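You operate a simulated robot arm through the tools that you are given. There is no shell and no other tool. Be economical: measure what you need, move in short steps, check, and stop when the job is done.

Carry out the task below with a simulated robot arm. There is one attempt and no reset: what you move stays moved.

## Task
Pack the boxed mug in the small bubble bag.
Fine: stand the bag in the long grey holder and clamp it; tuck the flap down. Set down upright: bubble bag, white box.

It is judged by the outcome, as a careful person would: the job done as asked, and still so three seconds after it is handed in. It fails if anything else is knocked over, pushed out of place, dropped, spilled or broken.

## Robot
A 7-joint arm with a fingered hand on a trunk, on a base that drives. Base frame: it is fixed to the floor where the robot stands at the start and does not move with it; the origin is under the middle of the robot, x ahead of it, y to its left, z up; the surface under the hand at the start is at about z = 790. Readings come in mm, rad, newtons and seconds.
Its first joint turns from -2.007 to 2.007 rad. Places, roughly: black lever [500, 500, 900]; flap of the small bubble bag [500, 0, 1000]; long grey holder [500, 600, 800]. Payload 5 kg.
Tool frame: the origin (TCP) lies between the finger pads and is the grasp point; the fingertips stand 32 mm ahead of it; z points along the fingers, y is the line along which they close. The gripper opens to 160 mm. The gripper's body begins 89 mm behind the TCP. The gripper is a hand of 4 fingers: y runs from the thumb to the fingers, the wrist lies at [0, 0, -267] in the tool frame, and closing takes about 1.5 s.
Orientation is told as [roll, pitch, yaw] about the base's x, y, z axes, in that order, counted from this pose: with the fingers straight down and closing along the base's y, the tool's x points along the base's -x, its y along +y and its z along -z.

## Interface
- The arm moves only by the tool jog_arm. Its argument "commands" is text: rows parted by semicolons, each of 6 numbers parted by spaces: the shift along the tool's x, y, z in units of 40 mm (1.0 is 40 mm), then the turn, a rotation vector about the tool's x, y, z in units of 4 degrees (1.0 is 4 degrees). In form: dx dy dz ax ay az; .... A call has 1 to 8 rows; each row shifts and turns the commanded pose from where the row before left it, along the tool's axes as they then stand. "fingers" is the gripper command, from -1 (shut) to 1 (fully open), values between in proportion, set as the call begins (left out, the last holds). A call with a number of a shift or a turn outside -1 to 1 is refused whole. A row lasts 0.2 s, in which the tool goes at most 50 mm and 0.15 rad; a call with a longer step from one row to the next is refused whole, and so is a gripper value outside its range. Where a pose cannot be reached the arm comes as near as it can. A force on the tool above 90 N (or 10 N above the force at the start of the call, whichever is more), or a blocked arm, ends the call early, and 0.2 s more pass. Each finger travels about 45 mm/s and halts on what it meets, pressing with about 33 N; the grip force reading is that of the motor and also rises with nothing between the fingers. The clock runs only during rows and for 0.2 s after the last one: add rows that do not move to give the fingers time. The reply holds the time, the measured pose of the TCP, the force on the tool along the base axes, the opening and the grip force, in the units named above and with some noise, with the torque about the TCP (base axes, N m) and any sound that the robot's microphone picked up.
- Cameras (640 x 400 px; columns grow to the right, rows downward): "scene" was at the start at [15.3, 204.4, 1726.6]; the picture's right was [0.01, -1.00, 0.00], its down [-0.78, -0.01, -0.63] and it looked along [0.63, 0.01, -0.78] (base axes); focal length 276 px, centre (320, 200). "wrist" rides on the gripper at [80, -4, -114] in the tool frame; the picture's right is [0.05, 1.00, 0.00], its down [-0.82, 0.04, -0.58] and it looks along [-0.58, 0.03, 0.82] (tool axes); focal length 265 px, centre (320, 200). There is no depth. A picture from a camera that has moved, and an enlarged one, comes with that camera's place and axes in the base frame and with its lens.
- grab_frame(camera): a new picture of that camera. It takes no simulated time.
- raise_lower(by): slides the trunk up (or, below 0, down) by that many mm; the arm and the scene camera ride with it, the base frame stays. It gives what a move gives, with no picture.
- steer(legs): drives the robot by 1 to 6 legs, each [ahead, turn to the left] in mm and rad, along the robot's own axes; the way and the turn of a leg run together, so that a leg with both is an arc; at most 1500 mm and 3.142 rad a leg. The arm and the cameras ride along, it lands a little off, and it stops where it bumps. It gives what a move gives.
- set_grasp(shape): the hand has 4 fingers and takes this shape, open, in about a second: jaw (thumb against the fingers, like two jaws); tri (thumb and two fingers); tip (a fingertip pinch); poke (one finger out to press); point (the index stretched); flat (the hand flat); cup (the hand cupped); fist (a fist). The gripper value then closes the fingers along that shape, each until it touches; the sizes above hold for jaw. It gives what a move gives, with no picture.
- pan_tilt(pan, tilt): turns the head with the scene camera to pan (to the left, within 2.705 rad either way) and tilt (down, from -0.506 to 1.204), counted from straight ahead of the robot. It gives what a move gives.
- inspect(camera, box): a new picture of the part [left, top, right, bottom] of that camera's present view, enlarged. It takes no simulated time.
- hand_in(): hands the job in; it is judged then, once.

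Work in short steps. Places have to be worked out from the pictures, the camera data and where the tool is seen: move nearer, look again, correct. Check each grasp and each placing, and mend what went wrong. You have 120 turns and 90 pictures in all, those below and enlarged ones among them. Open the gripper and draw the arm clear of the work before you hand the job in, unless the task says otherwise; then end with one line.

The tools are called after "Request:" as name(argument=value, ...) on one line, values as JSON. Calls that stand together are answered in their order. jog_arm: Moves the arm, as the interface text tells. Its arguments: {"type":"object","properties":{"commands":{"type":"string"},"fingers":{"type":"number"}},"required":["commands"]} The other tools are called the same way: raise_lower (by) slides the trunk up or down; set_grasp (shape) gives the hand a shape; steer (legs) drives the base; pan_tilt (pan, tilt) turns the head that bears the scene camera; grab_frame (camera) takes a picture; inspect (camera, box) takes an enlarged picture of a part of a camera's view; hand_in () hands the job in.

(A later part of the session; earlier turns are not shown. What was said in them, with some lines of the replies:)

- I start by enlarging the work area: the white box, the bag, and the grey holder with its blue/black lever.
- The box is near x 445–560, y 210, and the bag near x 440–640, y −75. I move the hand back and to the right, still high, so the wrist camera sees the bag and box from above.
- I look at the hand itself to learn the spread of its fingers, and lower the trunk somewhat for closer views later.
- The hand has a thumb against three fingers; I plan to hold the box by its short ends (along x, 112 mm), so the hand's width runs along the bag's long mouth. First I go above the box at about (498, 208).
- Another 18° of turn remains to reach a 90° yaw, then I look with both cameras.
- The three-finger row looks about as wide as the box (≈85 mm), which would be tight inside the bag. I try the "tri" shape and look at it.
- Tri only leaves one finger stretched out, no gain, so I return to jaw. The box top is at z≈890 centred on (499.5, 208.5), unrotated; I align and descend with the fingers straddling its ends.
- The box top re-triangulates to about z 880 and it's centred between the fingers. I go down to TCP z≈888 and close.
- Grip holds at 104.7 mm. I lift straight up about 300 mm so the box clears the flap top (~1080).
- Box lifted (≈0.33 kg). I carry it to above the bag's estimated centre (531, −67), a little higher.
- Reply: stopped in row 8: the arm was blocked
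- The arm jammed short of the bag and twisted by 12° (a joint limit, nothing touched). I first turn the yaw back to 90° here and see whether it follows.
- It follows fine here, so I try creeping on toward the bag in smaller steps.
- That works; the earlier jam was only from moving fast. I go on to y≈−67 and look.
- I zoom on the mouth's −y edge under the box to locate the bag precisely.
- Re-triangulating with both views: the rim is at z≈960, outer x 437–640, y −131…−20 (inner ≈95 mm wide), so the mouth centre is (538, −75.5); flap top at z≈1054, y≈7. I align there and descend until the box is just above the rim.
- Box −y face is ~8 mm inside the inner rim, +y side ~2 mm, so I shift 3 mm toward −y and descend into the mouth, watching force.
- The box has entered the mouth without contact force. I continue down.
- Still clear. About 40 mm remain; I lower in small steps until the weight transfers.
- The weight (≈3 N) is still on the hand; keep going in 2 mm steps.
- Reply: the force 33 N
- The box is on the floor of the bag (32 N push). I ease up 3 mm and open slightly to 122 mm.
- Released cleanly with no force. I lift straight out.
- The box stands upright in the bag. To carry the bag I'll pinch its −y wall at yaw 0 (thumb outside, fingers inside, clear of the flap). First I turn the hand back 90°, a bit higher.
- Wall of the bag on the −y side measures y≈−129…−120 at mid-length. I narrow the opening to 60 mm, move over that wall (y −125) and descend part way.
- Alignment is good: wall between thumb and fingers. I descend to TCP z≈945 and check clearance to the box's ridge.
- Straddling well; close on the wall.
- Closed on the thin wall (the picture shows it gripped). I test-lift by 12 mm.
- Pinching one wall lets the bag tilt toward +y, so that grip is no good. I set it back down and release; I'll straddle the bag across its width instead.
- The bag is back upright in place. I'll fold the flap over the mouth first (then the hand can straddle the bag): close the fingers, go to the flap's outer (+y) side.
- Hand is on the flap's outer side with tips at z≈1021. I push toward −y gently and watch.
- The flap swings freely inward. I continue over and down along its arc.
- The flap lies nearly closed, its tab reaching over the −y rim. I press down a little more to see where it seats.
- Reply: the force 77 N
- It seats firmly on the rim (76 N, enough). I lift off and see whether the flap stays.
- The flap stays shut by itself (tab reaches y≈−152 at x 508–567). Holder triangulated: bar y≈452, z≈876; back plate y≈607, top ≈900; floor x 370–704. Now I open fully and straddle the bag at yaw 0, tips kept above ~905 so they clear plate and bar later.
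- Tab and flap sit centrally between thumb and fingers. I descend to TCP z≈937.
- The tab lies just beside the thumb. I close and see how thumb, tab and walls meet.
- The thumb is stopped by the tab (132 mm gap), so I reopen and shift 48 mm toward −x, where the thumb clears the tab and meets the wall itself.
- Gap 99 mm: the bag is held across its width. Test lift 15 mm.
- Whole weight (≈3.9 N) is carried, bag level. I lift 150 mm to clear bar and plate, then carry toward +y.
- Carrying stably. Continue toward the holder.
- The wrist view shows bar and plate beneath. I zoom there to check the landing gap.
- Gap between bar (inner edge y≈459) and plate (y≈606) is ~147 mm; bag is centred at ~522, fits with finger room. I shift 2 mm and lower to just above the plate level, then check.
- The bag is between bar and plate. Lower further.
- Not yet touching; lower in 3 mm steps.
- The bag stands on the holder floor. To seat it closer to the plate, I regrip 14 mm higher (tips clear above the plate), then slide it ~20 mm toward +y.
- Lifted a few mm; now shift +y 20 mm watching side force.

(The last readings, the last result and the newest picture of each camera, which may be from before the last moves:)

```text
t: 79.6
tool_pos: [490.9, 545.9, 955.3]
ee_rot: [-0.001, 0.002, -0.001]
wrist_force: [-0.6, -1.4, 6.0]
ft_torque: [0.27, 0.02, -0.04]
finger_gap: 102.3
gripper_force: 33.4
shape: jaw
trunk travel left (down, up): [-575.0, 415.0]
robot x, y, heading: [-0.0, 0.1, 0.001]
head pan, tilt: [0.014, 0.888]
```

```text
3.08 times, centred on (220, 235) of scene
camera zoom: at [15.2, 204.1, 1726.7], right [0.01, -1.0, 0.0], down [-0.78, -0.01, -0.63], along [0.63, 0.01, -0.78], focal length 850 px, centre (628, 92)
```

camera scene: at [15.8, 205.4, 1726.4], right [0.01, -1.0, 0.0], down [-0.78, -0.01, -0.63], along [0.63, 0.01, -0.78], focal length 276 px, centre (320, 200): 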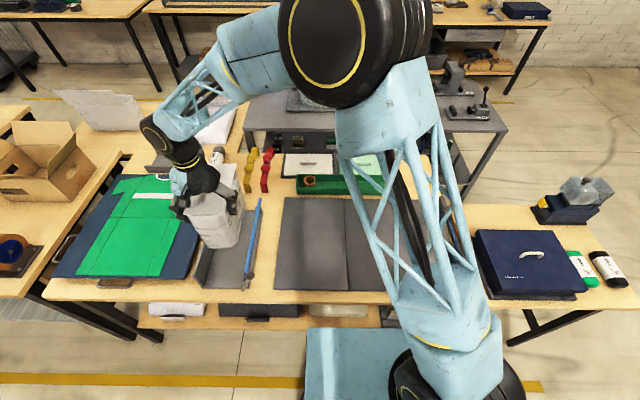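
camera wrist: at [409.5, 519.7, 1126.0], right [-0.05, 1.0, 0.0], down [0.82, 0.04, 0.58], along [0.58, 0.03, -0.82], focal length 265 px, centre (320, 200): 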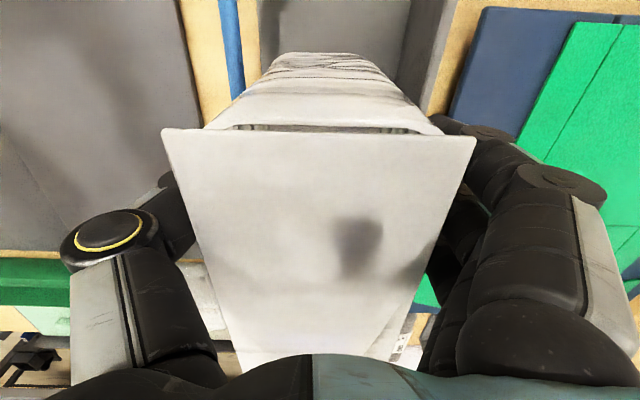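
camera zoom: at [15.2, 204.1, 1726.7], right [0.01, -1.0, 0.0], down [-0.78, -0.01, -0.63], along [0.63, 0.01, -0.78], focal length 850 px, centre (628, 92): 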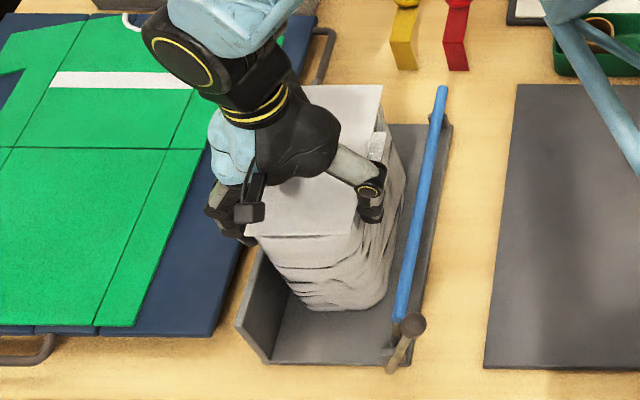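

The bag now stands next to the plate. Release, lift clear, and move back to look at the lever.

Request:
jog_arm(commands="0 0 0 0 0 0;0 0 0 0 0 0;0 0 0 0 0 0;0 0 -0.4 0 0 0;0 0 -0.6 0 0 0;0 0 -0.7 0 0 0;0 0 -0.8 0 0 0;0 0 -0.8 0 0 0", fingers=0.6)

Request:
jog_arm(commands="0 -0.6 0 0 0 0;0 -0.6 0 0 0 0;0 -0.6 0 0 0 0;0 -0.6 0 0 0 0;0.4 0 0 0 0 0;0.4 0 0 0 0 0;0 0 0 0 0 0", fingers=-1)

Request:
grab_frame(camera="wrist")

Request:
inspect(camera="scene", box=[170, 180, 280, 310])

```text
t: 81.4
tool_pos: [489.3, 544.2, 1087.2]
ee_rot: [-0.001, 0.0, -0.002]
wrist_force: [-0.1, -0.6, 0.2]
ft_torque: [0.0, 0.0, -0.01]
finger_gap: 127.7
gripper_force: 0.2
shape: jaw
trunk travel left (down, up): [-575.0, 415.0]
robot x, y, heading: [1.9, -0.5, 0.002]
head pan, tilt: [0.014, 0.888]
```

```text
t: 83.0
tool_pos: [457.8, 450.2, 1085.7]
ee_rot: [-0.002, -0.001, -0.002]
wrist_force: [0.4, -0.3, -0.2]
ft_torque: [-0.01, 0.01, 0.0]
finger_gap: 0.0
gripper_force: 0.1
shape: jaw
trunk travel left (down, up): [-575.0, 415.0]
robot x, y, heading: [3.1, 1.6, 0.004]
head pan, tilt: [0.014, 0.888]
```

```text
20 pictures are left
camera wrist: at [377.2, 444.3, 1199.7], right [-0.05, 1.0, 0.0], down [0.82, 0.04, 0.58], along [0.58, 0.03, -0.82], focal length 265 px, centre (320, 200)
```

wrist: 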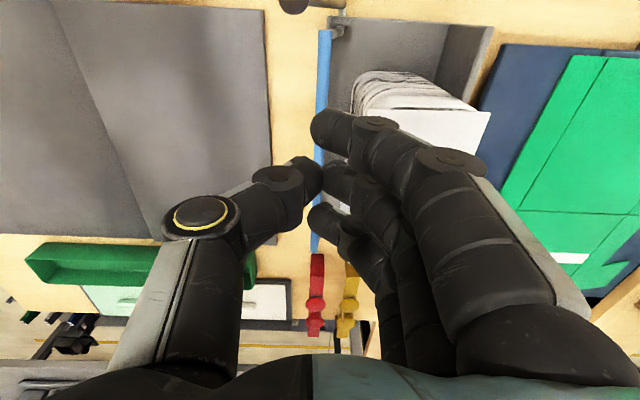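

```text
3.08 times, centred on (225, 245) of scene
camera zoom: at [15.6, 204.4, 1726.5], right [0.01, -1.0, 0.0], down [-0.78, -0.01, -0.63], along [0.63, 0.01, -0.78], focal length 850 px, centre (612, 62)
```

zoom: 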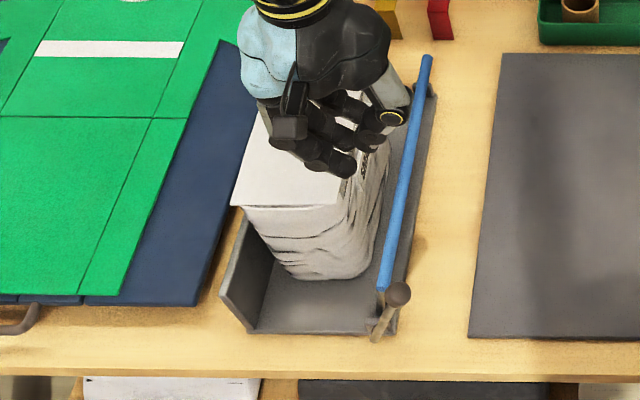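

Knob triangulates to (373, 424, 908), with the pivot near (371, 468, 805): lever and blue bar swing together toward +y onto the bag. I go to the −y side of the knob, high first.

Request:
jog_arm(commands="0.5 -0.45 0 0 0 0;0.5 -0.45 0 0 0 0;0.5 -0.45 0 0 0 0;0.5 -0.45 0 0 0 0;0.5 -0.5 0 0 0 0;0 0 0.5 0 0 0;0 0 0.5 0 0 0")

Request:
jog_arm(commands="0 0 0.5 0 0 0;0 0 0.5 0 0 0;0 0 0.5 0 0 0;0 0 0.5 0 0 0;0 0 0.5 0 0 0;0 0 0.5 0 0 0;0 0 0.35 0 0 0")

Request:
inspect(camera="scene", box=[190, 190, 320, 330])

Request:
grab_frame(camera="wrist")

```text
t: 84.6
tool_pos: [357.4, 356.7, 1046.6]
ee_rot: [-0.001, -0.001, -0.002]
wrist_force: [0.5, -0.1, -0.1]
ft_torque: [-0.02, 0.0, 0.05]
finger_gap: 0.0
gripper_force: 32.7
shape: jaw
trunk travel left (down, up): [-575.0, 415.0]
robot x, y, heading: [-3.9, -0.6, 0.001]
head pan, tilt: [0.014, 0.888]
```

```text
t: 86.2
tool_pos: [357.8, 357.1, 912.5]
ee_rot: [0.0, 0.0, 0.0]
wrist_force: [0.9, 0.6, -1.5]
ft_torque: [0.02, -0.04, -0.01]
finger_gap: 0.2
gripper_force: 33.3
shape: jaw
trunk travel left (down, up): [-575.0, 415.0]
robot x, y, heading: [1.2, -0.9, -0.002]
head pan, tilt: [0.014, 0.888]
```

```text
2.86 times, centred on (255, 260) of scene
camera zoom: at [15.6, 204.8, 1726.5], right [0.01, -1.0, 0.0], down [-0.78, -0.01, -0.63], along [0.63, 0.01, -0.78], focal length 789 px, centre (506, 29)
```

zoom: 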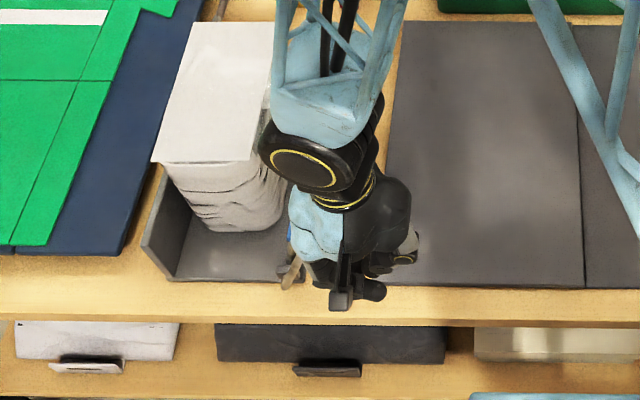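

```text
17 pictures are left
camera wrist: at [277.1, 352.5, 1025.1], right [-0.05, 1.0, 0.0], down [0.82, 0.04, 0.58], along [0.58, 0.03, -0.82], focal length 265 px, centre (320, 200)
```

wrist: 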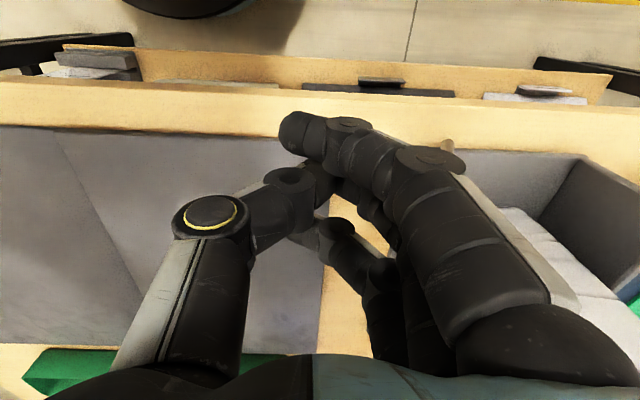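

The hand is low beside the knob. I push toward +y in steps and watch the force.

Request:
jog_arm(commands="0 0.4 0 0 0 0;0 0.4 0 0 0 0;0 0.4 0 0 0 0;0 0.4 0 0 0 0")

Request:
inspect(camera="scene", box=[190, 190, 320, 330])

```text
t: 87.2
tool_pos: [358.0, 422.4, 912.3]
ee_rot: [-0.001, 0.001, -0.001]
wrist_force: [0.8, 0.6, 0.7]
ft_torque: [0.04, 0.0, -0.02]
finger_gap: 0.0
gripper_force: 33.1
shape: jaw
trunk travel left (down, up): [-575.0, 415.0]
robot x, y, heading: [-0.1, 1.8, 0.001]
head pan, tilt: [0.014, 0.888]
```

```text
2.86 times, centred on (255, 260) of scene
camera zoom: at [15.4, 204.6, 1726.5], right [0.01, -1.0, 0.0], down [-0.78, -0.01, -0.63], along [0.63, 0.01, -0.78], focal length 789 px, centre (506, 29)
```

zoom: 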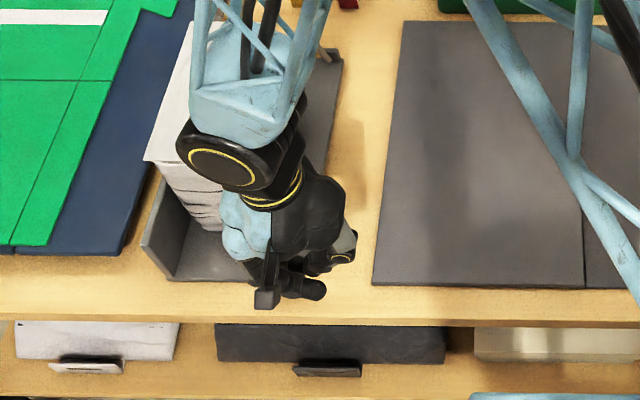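

The flap corner shifted slightly, so the bar is likely already pressing the bag toward the plate. Continue pushing.

Request:
jog_arm(commands="0 0.3 0 0 0 0;0 0.3 0 0 0 0;0 0.3 0 0 0 0")

Request:
inspect(camera="scene", box=[190, 190, 320, 330])

```text
t: 88.1
tool_pos: [358.0, 438.2, 913.7]
ee_rot: [-0.021, 0.003, -0.013]
wrist_force: [-6.2, -57.0, 49.6]
ft_torque: [3.6, -0.4, 0.03]
finger_gap: 0.1
gripper_force: 33.8
shape: jaw
trunk travel left (down, up): [-575.0, 415.0]
robot x, y, heading: [0.3, -0.4, -0.01]
head pan, tilt: [0.014, 0.888]
stopped in row 3: the force on the tool passed its limit at 92 N (the readings are from after the stop); the commanded pose is now the measured one
```

```text
2.86 times, centred on (255, 260) of scene
camera zoom: at [13.5, 196.4, 1728.5], right [0.01, -1.0, 0.0], down [-0.77, 0.0, -0.63], along [0.63, 0.01, -0.77], focal length 789 px, centre (506, 29)
```

zoom: 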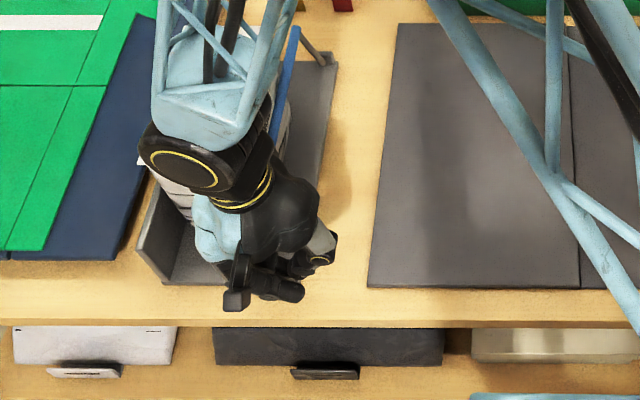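

A firm stop (~90 N): the bar presses the bag. I back off toward −y and look whether lever and bar stay.

Request:
jog_arm(commands="0 -0.4 0 0 0 0;0 -0.5 0 0 0 0;0 -0.6 0 0 0 0;0 -0.6 0 0 0 0;0 -0.6 -0.6 0 0 0;0 -0.6 -0.8 0 0 0;0 -0.6 -0.8 0 0 0;0 -0.6 -0.8 0 0 0")

Request:
inspect(camera="scene", box=[170, 180, 280, 310])

```text
t: 89.9
tool_pos: [356.6, 268.1, 1034.0]
ee_rot: [-0.015, 0.002, -0.009]
wrist_force: [-0.4, 0.8, 0.4]
ft_torque: [0.0, -0.04, 0.0]
finger_gap: 0.1
gripper_force: 33.3
shape: jaw
trunk travel left (down, up): [-575.0, 415.0]
robot x, y, heading: [1.0, 1.2, -0.001]
head pan, tilt: [0.014, 0.888]
```

```text
3.08 times, centred on (225, 245) of scene
camera zoom: at [15.4, 202.9, 1726.7], right [0.01, -1.0, 0.0], down [-0.77, -0.01, -0.63], along [0.63, 0.01, -0.78], focal length 850 px, centre (612, 62)
```

zoom: 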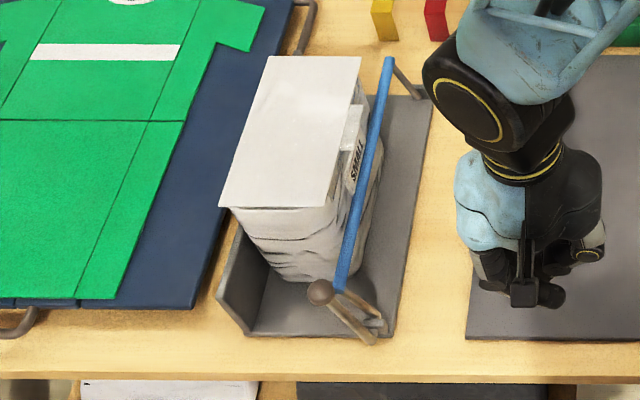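

The lever is over and the bar holds the bag against the plate. I zoom on the flap and tab.

Request:
inspect(camera="scene", box=[200, 190, 250, 290])

```text
4.00 times, centred on (225, 240) of scene
camera zoom: at [15.4, 202.9, 1726.7], right [0.01, -1.0, 0.0], down [-0.77, -0.01, -0.63], along [0.63, 0.01, -0.78], focal length 1104 px, centre (700, 40)
```

zoom: 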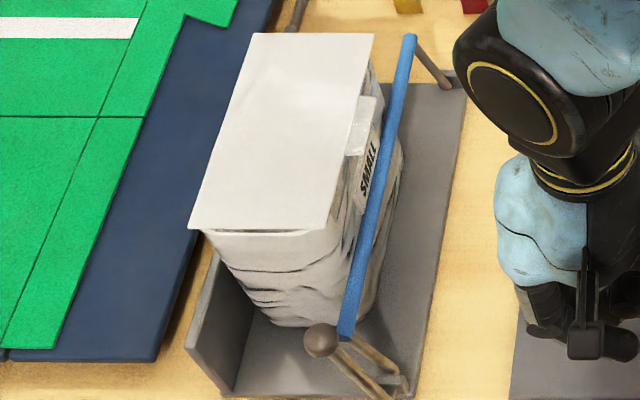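

The flap lies closed with its tab over the −y edge. I bring the closed hand above that edge for a close look and a final press-down.

Request:
jog_arm(commands="0 0 -0.6 0.2 0 0;0 0 -0.6 0 0 0;0 0 -0.6 0 0 0;-0.5 0.5 -0.4 0 0 0;-0.5 0.5 0 0 0 0;-0.5 0.5 0 0 0 0;-0.5 0.5 0 0 0 0;-0.5 0.5 0 0 0 0")

Request:
jog_arm(commands="-0.5 0.5 0 0 0 0;-0.5 0.5 0 0 0 0;-0.5 0.5 0 0 0 0;-0.4 0.5 0 0 0 0;0 0.5 0 0 0 0;0 0 0 0 0 0")

Request:
grab_frame(camera="wrist")

```text
t: 91.7
tool_pos: [457.4, 370.7, 1118.2]
ee_rot: [-0.032, 0.005, -0.009]
wrist_force: [1.3, -0.3, 1.3]
ft_torque: [0.01, 0.0, 0.01]
finger_gap: 0.2
gripper_force: 32.8
shape: jaw
trunk travel left (down, up): [-575.0, 415.0]
robot x, y, heading: [-2.5, 3.0, -0.009]
head pan, tilt: [0.014, 0.888]
```

```text
t: 93.1
tool_pos: [534.9, 471.5, 1115.2]
ee_rot: [-0.031, 0.002, -0.009]
wrist_force: [-1.0, -0.2, 0.1]
ft_torque: [0.0, 0.04, 0.02]
finger_gap: 0.1
gripper_force: 33.3
shape: jaw
trunk travel left (down, up): [-575.0, 415.0]
robot x, y, heading: [-5.6, -1.4, -0.006]
head pan, tilt: [0.014, 0.888]
```

```text
12 pictures are left
camera wrist: at [454.9, 470.4, 1228.7], right [-0.04, 1.0, -0.03], down [0.82, 0.05, 0.57], along [0.57, 0.0, -0.82], focal length 265 px, centre (320, 200)
```

wrist: 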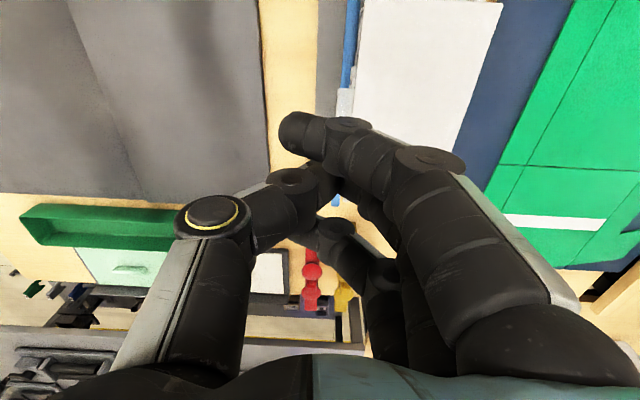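

Flap spans y≈499–609. I move over its −y edge region (y≈515) and press down gently until contact.

Request:
jog_arm(commands="0 0.5 0 0 0 0;0 0.58 0 0 0 0;0 0 0.5 0 0 0;0 0 0.5 0 0 0;0 0 0.5 0 0 0;0 0 0.5 0 0 0;0 0 0.5 0 0 0")

Request:
jog_arm(commands="0 0 0.15 0 0 0;0 0 0.15 0 0 0")

```text
t: 94.7
tool_pos: [536.0, 511.1, 1012.2]
ee_rot: [-0.03, 0.003, -0.01]
wrist_force: [-0.3, 0.0, 0.4]
ft_torque: [0.0, 0.01, 0.04]
finger_gap: 0.1
gripper_force: 32.9
shape: jaw
trunk travel left (down, up): [-575.0, 415.0]
robot x, y, heading: [0.5, 3.9, -0.002]
head pan, tilt: [0.014, 0.888]
```

```text
t: 95.3
tool_pos: [535.6, 510.5, 1004.5]
ee_rot: [-0.028, 0.002, -0.008]
wrist_force: [0.1, 0.8, 21.6]
ft_torque: [0.29, -0.02, -0.01]
finger_gap: 0.0
gripper_force: 33.2
shape: jaw
trunk travel left (down, up): [-575.0, 415.0]
robot x, y, heading: [-0.2, -1.1, -0.006]
head pan, tilt: [0.014, 0.888]
```

Contact (21 N). A little more to seat the flap.

Request:
jog_arm(commands="0 0 0.06 0 0 0;0 0 0.06 0 0 0;0 0 0 0 0 0")

Request:
jog_arm(commands="0 0 -0.3 0 0 0;0 0 -0.5 0 0 0;0 0 -0.7 0 0 0;0 -0.5 -0.7 0 0 0;0 -0.7 0 0 0 0;0 -0.7 0 0 0 0;0 -0.7 0 0 0 0;0 -0.7 0 0 0 0")

Request:
grab_frame(camera="wrist")

Request:
inspect(camera="scene", box=[190, 180, 260, 290])

```text
t: 96.1
tool_pos: [535.1, 511.6, 1000.2]
ee_rot: [-0.026, -0.001, -0.009]
wrist_force: [5.1, 7.2, 48.5]
ft_torque: [0.89, -0.21, -0.04]
finger_gap: 0.1
gripper_force: 32.6
shape: jaw
trunk travel left (down, up): [-575.0, 415.0]
robot x, y, heading: [3.8, -3.2, -0.0]
head pan, tilt: [0.014, 0.888]
```

```text
t: 97.9
tool_pos: [533.6, 380.2, 1088.3]
ee_rot: [-0.029, 0.003, -0.009]
wrist_force: [-0.3, -1.1, 0.0]
ft_torque: [-0.01, 0.03, 0.01]
finger_gap: 0.2
gripper_force: 32.7
shape: jaw
trunk travel left (down, up): [-575.0, 415.0]
robot x, y, heading: [-0.9, -2.2, -0.006]
head pan, tilt: [0.014, 0.888]
```

```text
11 pictures are left
camera wrist: at [453.6, 379.4, 1202.0], right [-0.04, 1.0, -0.03], down [0.82, 0.05, 0.57], along [0.57, 0.0, -0.82], focal length 265 px, centre (320, 200)
```

wrist: 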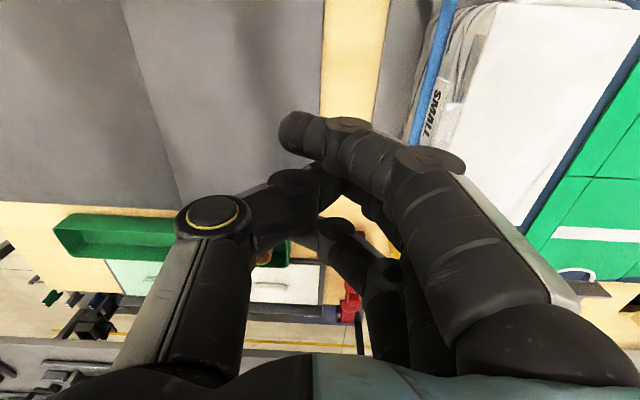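

```text
3.64 times, centred on (225, 235) of scene
camera zoom: at [16.2, 203.4, 1726.7], right [0.01, -1.0, 0.0], down [-0.78, -0.01, -0.63], along [0.63, 0.01, -0.78], focal length 1004 px, centre (666, 73)
```

zoom: 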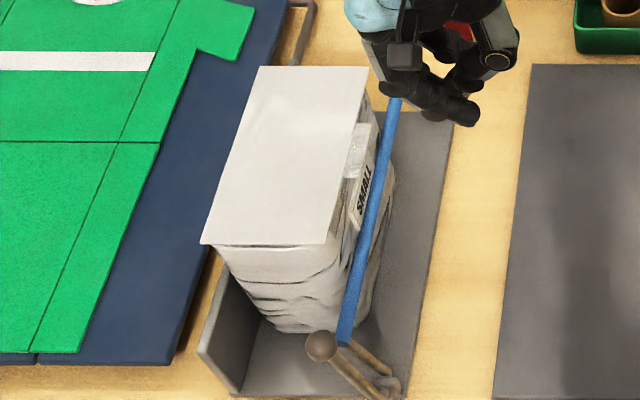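

The flap sits flat. One wrist zoom of the tab/edge to confirm.

Request:
inspect(camera="wrist", box=[400, 0, 560, 170])

```text
2.35 times, centred on (480, 85) of wrist
camera zoom: at [453.6, 379.4, 1202.0], right [-0.04, 1.0, -0.03], down [0.82, 0.05, 0.57], along [0.57, 0.0, -0.82], focal length 624 px, centre (-56, 471)
```

zoom: 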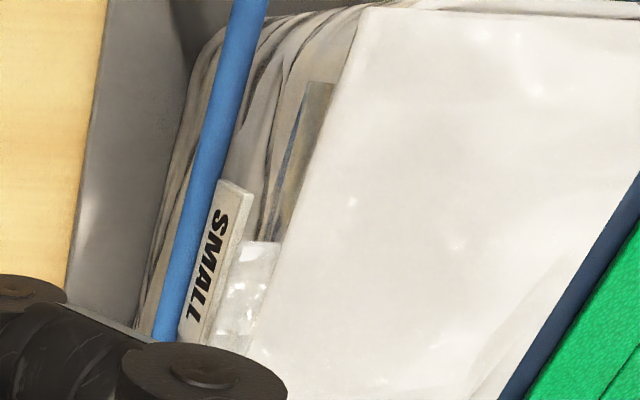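

The clear tab still sticks out at the edge. I press gently on the tab itself (y≈490) to see whether it folds down, limiting depth.

Request:
jog_arm(commands="0 0.6 0 0 0 0;0 0.6 0 0 0 0;0 0.6 0 0 0 0;0 0.6 0 0 0 0;0 0.3 0.4 0 0 0;0 0 0.5 0 0 0;0 0 0.5 0 0 0;0 0 0.4 0 0 0")

Request:
jog_arm(commands="0 0 0.1 0 0 0;0 0 0.1 0 0 0;0 0 0.1 0 0 0")

Request:
inspect(camera="scene", box=[190, 180, 260, 290])

```text
t: 99.7
tool_pos: [534.6, 486.6, 1011.9]
ee_rot: [-0.029, 0.004, -0.008]
wrist_force: [0.0, 0.0, -0.1]
ft_torque: [-0.03, -0.01, 0.0]
finger_gap: 0.0
gripper_force: 33.7
shape: jaw
trunk travel left (down, up): [-575.0, 415.0]
robot x, y, heading: [-1.3, -1.3, -0.005]
head pan, tilt: [0.014, 0.888]
```

```text
t: 100.5
tool_pos: [535.1, 486.6, 1004.0]
ee_rot: [-0.029, 0.002, -0.009]
wrist_force: [-0.1, 2.0, 19.9]
ft_torque: [0.35, 0.01, -0.03]
finger_gap: 0.0
gripper_force: 32.7
shape: jaw
trunk travel left (down, up): [-575.0, 415.0]
robot x, y, heading: [0.4, 2.0, -0.003]
head pan, tilt: [0.014, 0.888]
```

```text
3.64 times, centred on (225, 235) of scene
camera zoom: at [15.2, 203.2, 1727.1], right [0.01, -1.0, 0.0], down [-0.78, -0.01, -0.63], along [0.63, 0.01, -0.78], focal length 1004 px, centre (666, 73)
```

zoom: 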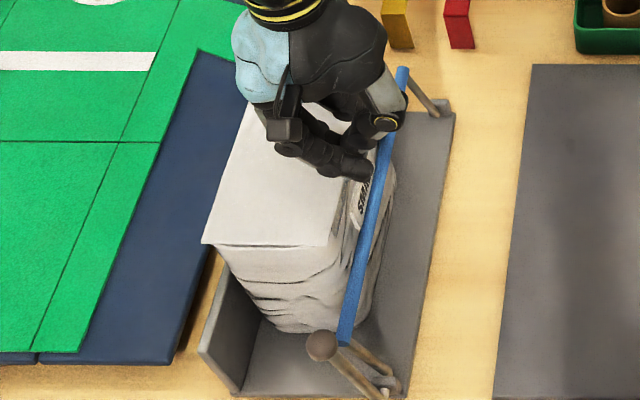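

The tab is stiff and supports 20 N at flap level, so the flap is fully closed. I lift off, open the hand and draw clear.

Request:
jog_arm(commands="0 0 -0.3 0 0 0;0 0 -0.6 0 0 0;0 0 -0.7 0 0 0;0 0 -0.8 0 0 0;0 0 -0.8 0 0 0;0 -0.6 -0.4 0 0 0;0 -0.6 0 0 0 0;0 -0.6 0 0 0 0")

Request:
jog_arm(commands="0 -0.6 0 0 0 0;0 -0.6 0 0 0 0;0 -0.6 0 0 0 0;0 -0.6 0 0 0 0;0 -0.6 0 0 0 0;0 -0.6 0 0 0 0;0 0 0 0 0 0;0 0 0 0 0 0", fingers=1)

Request:
grab_frame(camera="scene")

Request:
inspect(camera="scene", box=[190, 180, 270, 300])

```text
t: 102.3
tool_pos: [535.6, 417.9, 1147.9]
ee_rot: [-0.029, 0.004, -0.009]
wrist_force: [-0.1, -0.3, 0.4]
ft_torque: [0.0, -0.04, 0.01]
finger_gap: 0.0
gripper_force: 32.7
shape: jaw
trunk travel left (down, up): [-575.0, 415.0]
robot x, y, heading: [3.1, -0.3, -0.006]
head pan, tilt: [0.014, 0.888]
```

```text
t: 104.1
tool_pos: [534.6, 275.4, 1150.1]
ee_rot: [-0.032, 0.003, -0.009]
wrist_force: [0.7, -0.6, -0.1]
ft_torque: [-0.01, 0.0, 0.0]
finger_gap: 159.9
gripper_force: 0.0
shape: jaw
trunk travel left (down, up): [-575.0, 415.0]
robot x, y, heading: [0.9, -1.1, -0.002]
head pan, tilt: [0.014, 0.888]
```

```text
7 pictures are left
camera scene: at [16.3, 204.0, 1726.6], right [0.01, -1.0, 0.0], down [-0.78, -0.01, -0.63], along [0.63, 0.01, -0.78], focal length 276 px, centre (320, 200)
```

scene: 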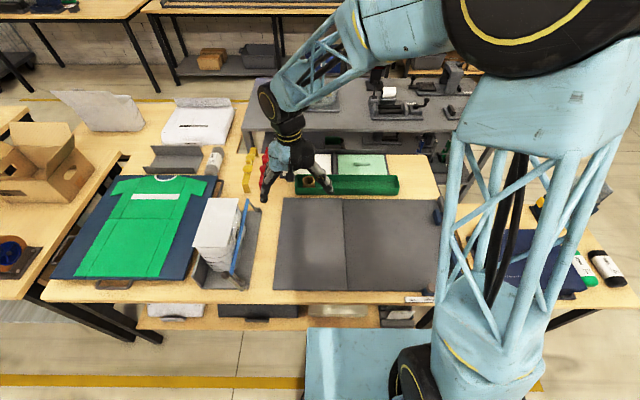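

```text
3.33 times, centred on (230, 240) of scene
camera zoom: at [16.3, 204.0, 1726.6], right [0.01, -1.0, 0.0], down [-0.78, -0.01, -0.63], along [0.63, 0.01, -0.78], focal length 920 px, centre (620, 67)
```

zoom: 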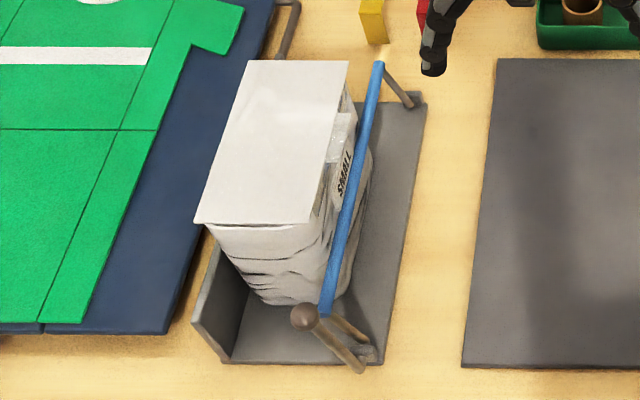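

The bag stands upright in the holder with the box inside, the bar and lever are closed on it, the flap is down, nothing else has moved and the hand is open and clear. I hand in.

Request:
hand_in()

```text
The job is handed in.
```

The boxed mug is upright in the small bubble bag, which stands clamped in the long grey holder with its flap pressed shut. The flap's stiff tab still sticks out past the edge because it would not fold in.
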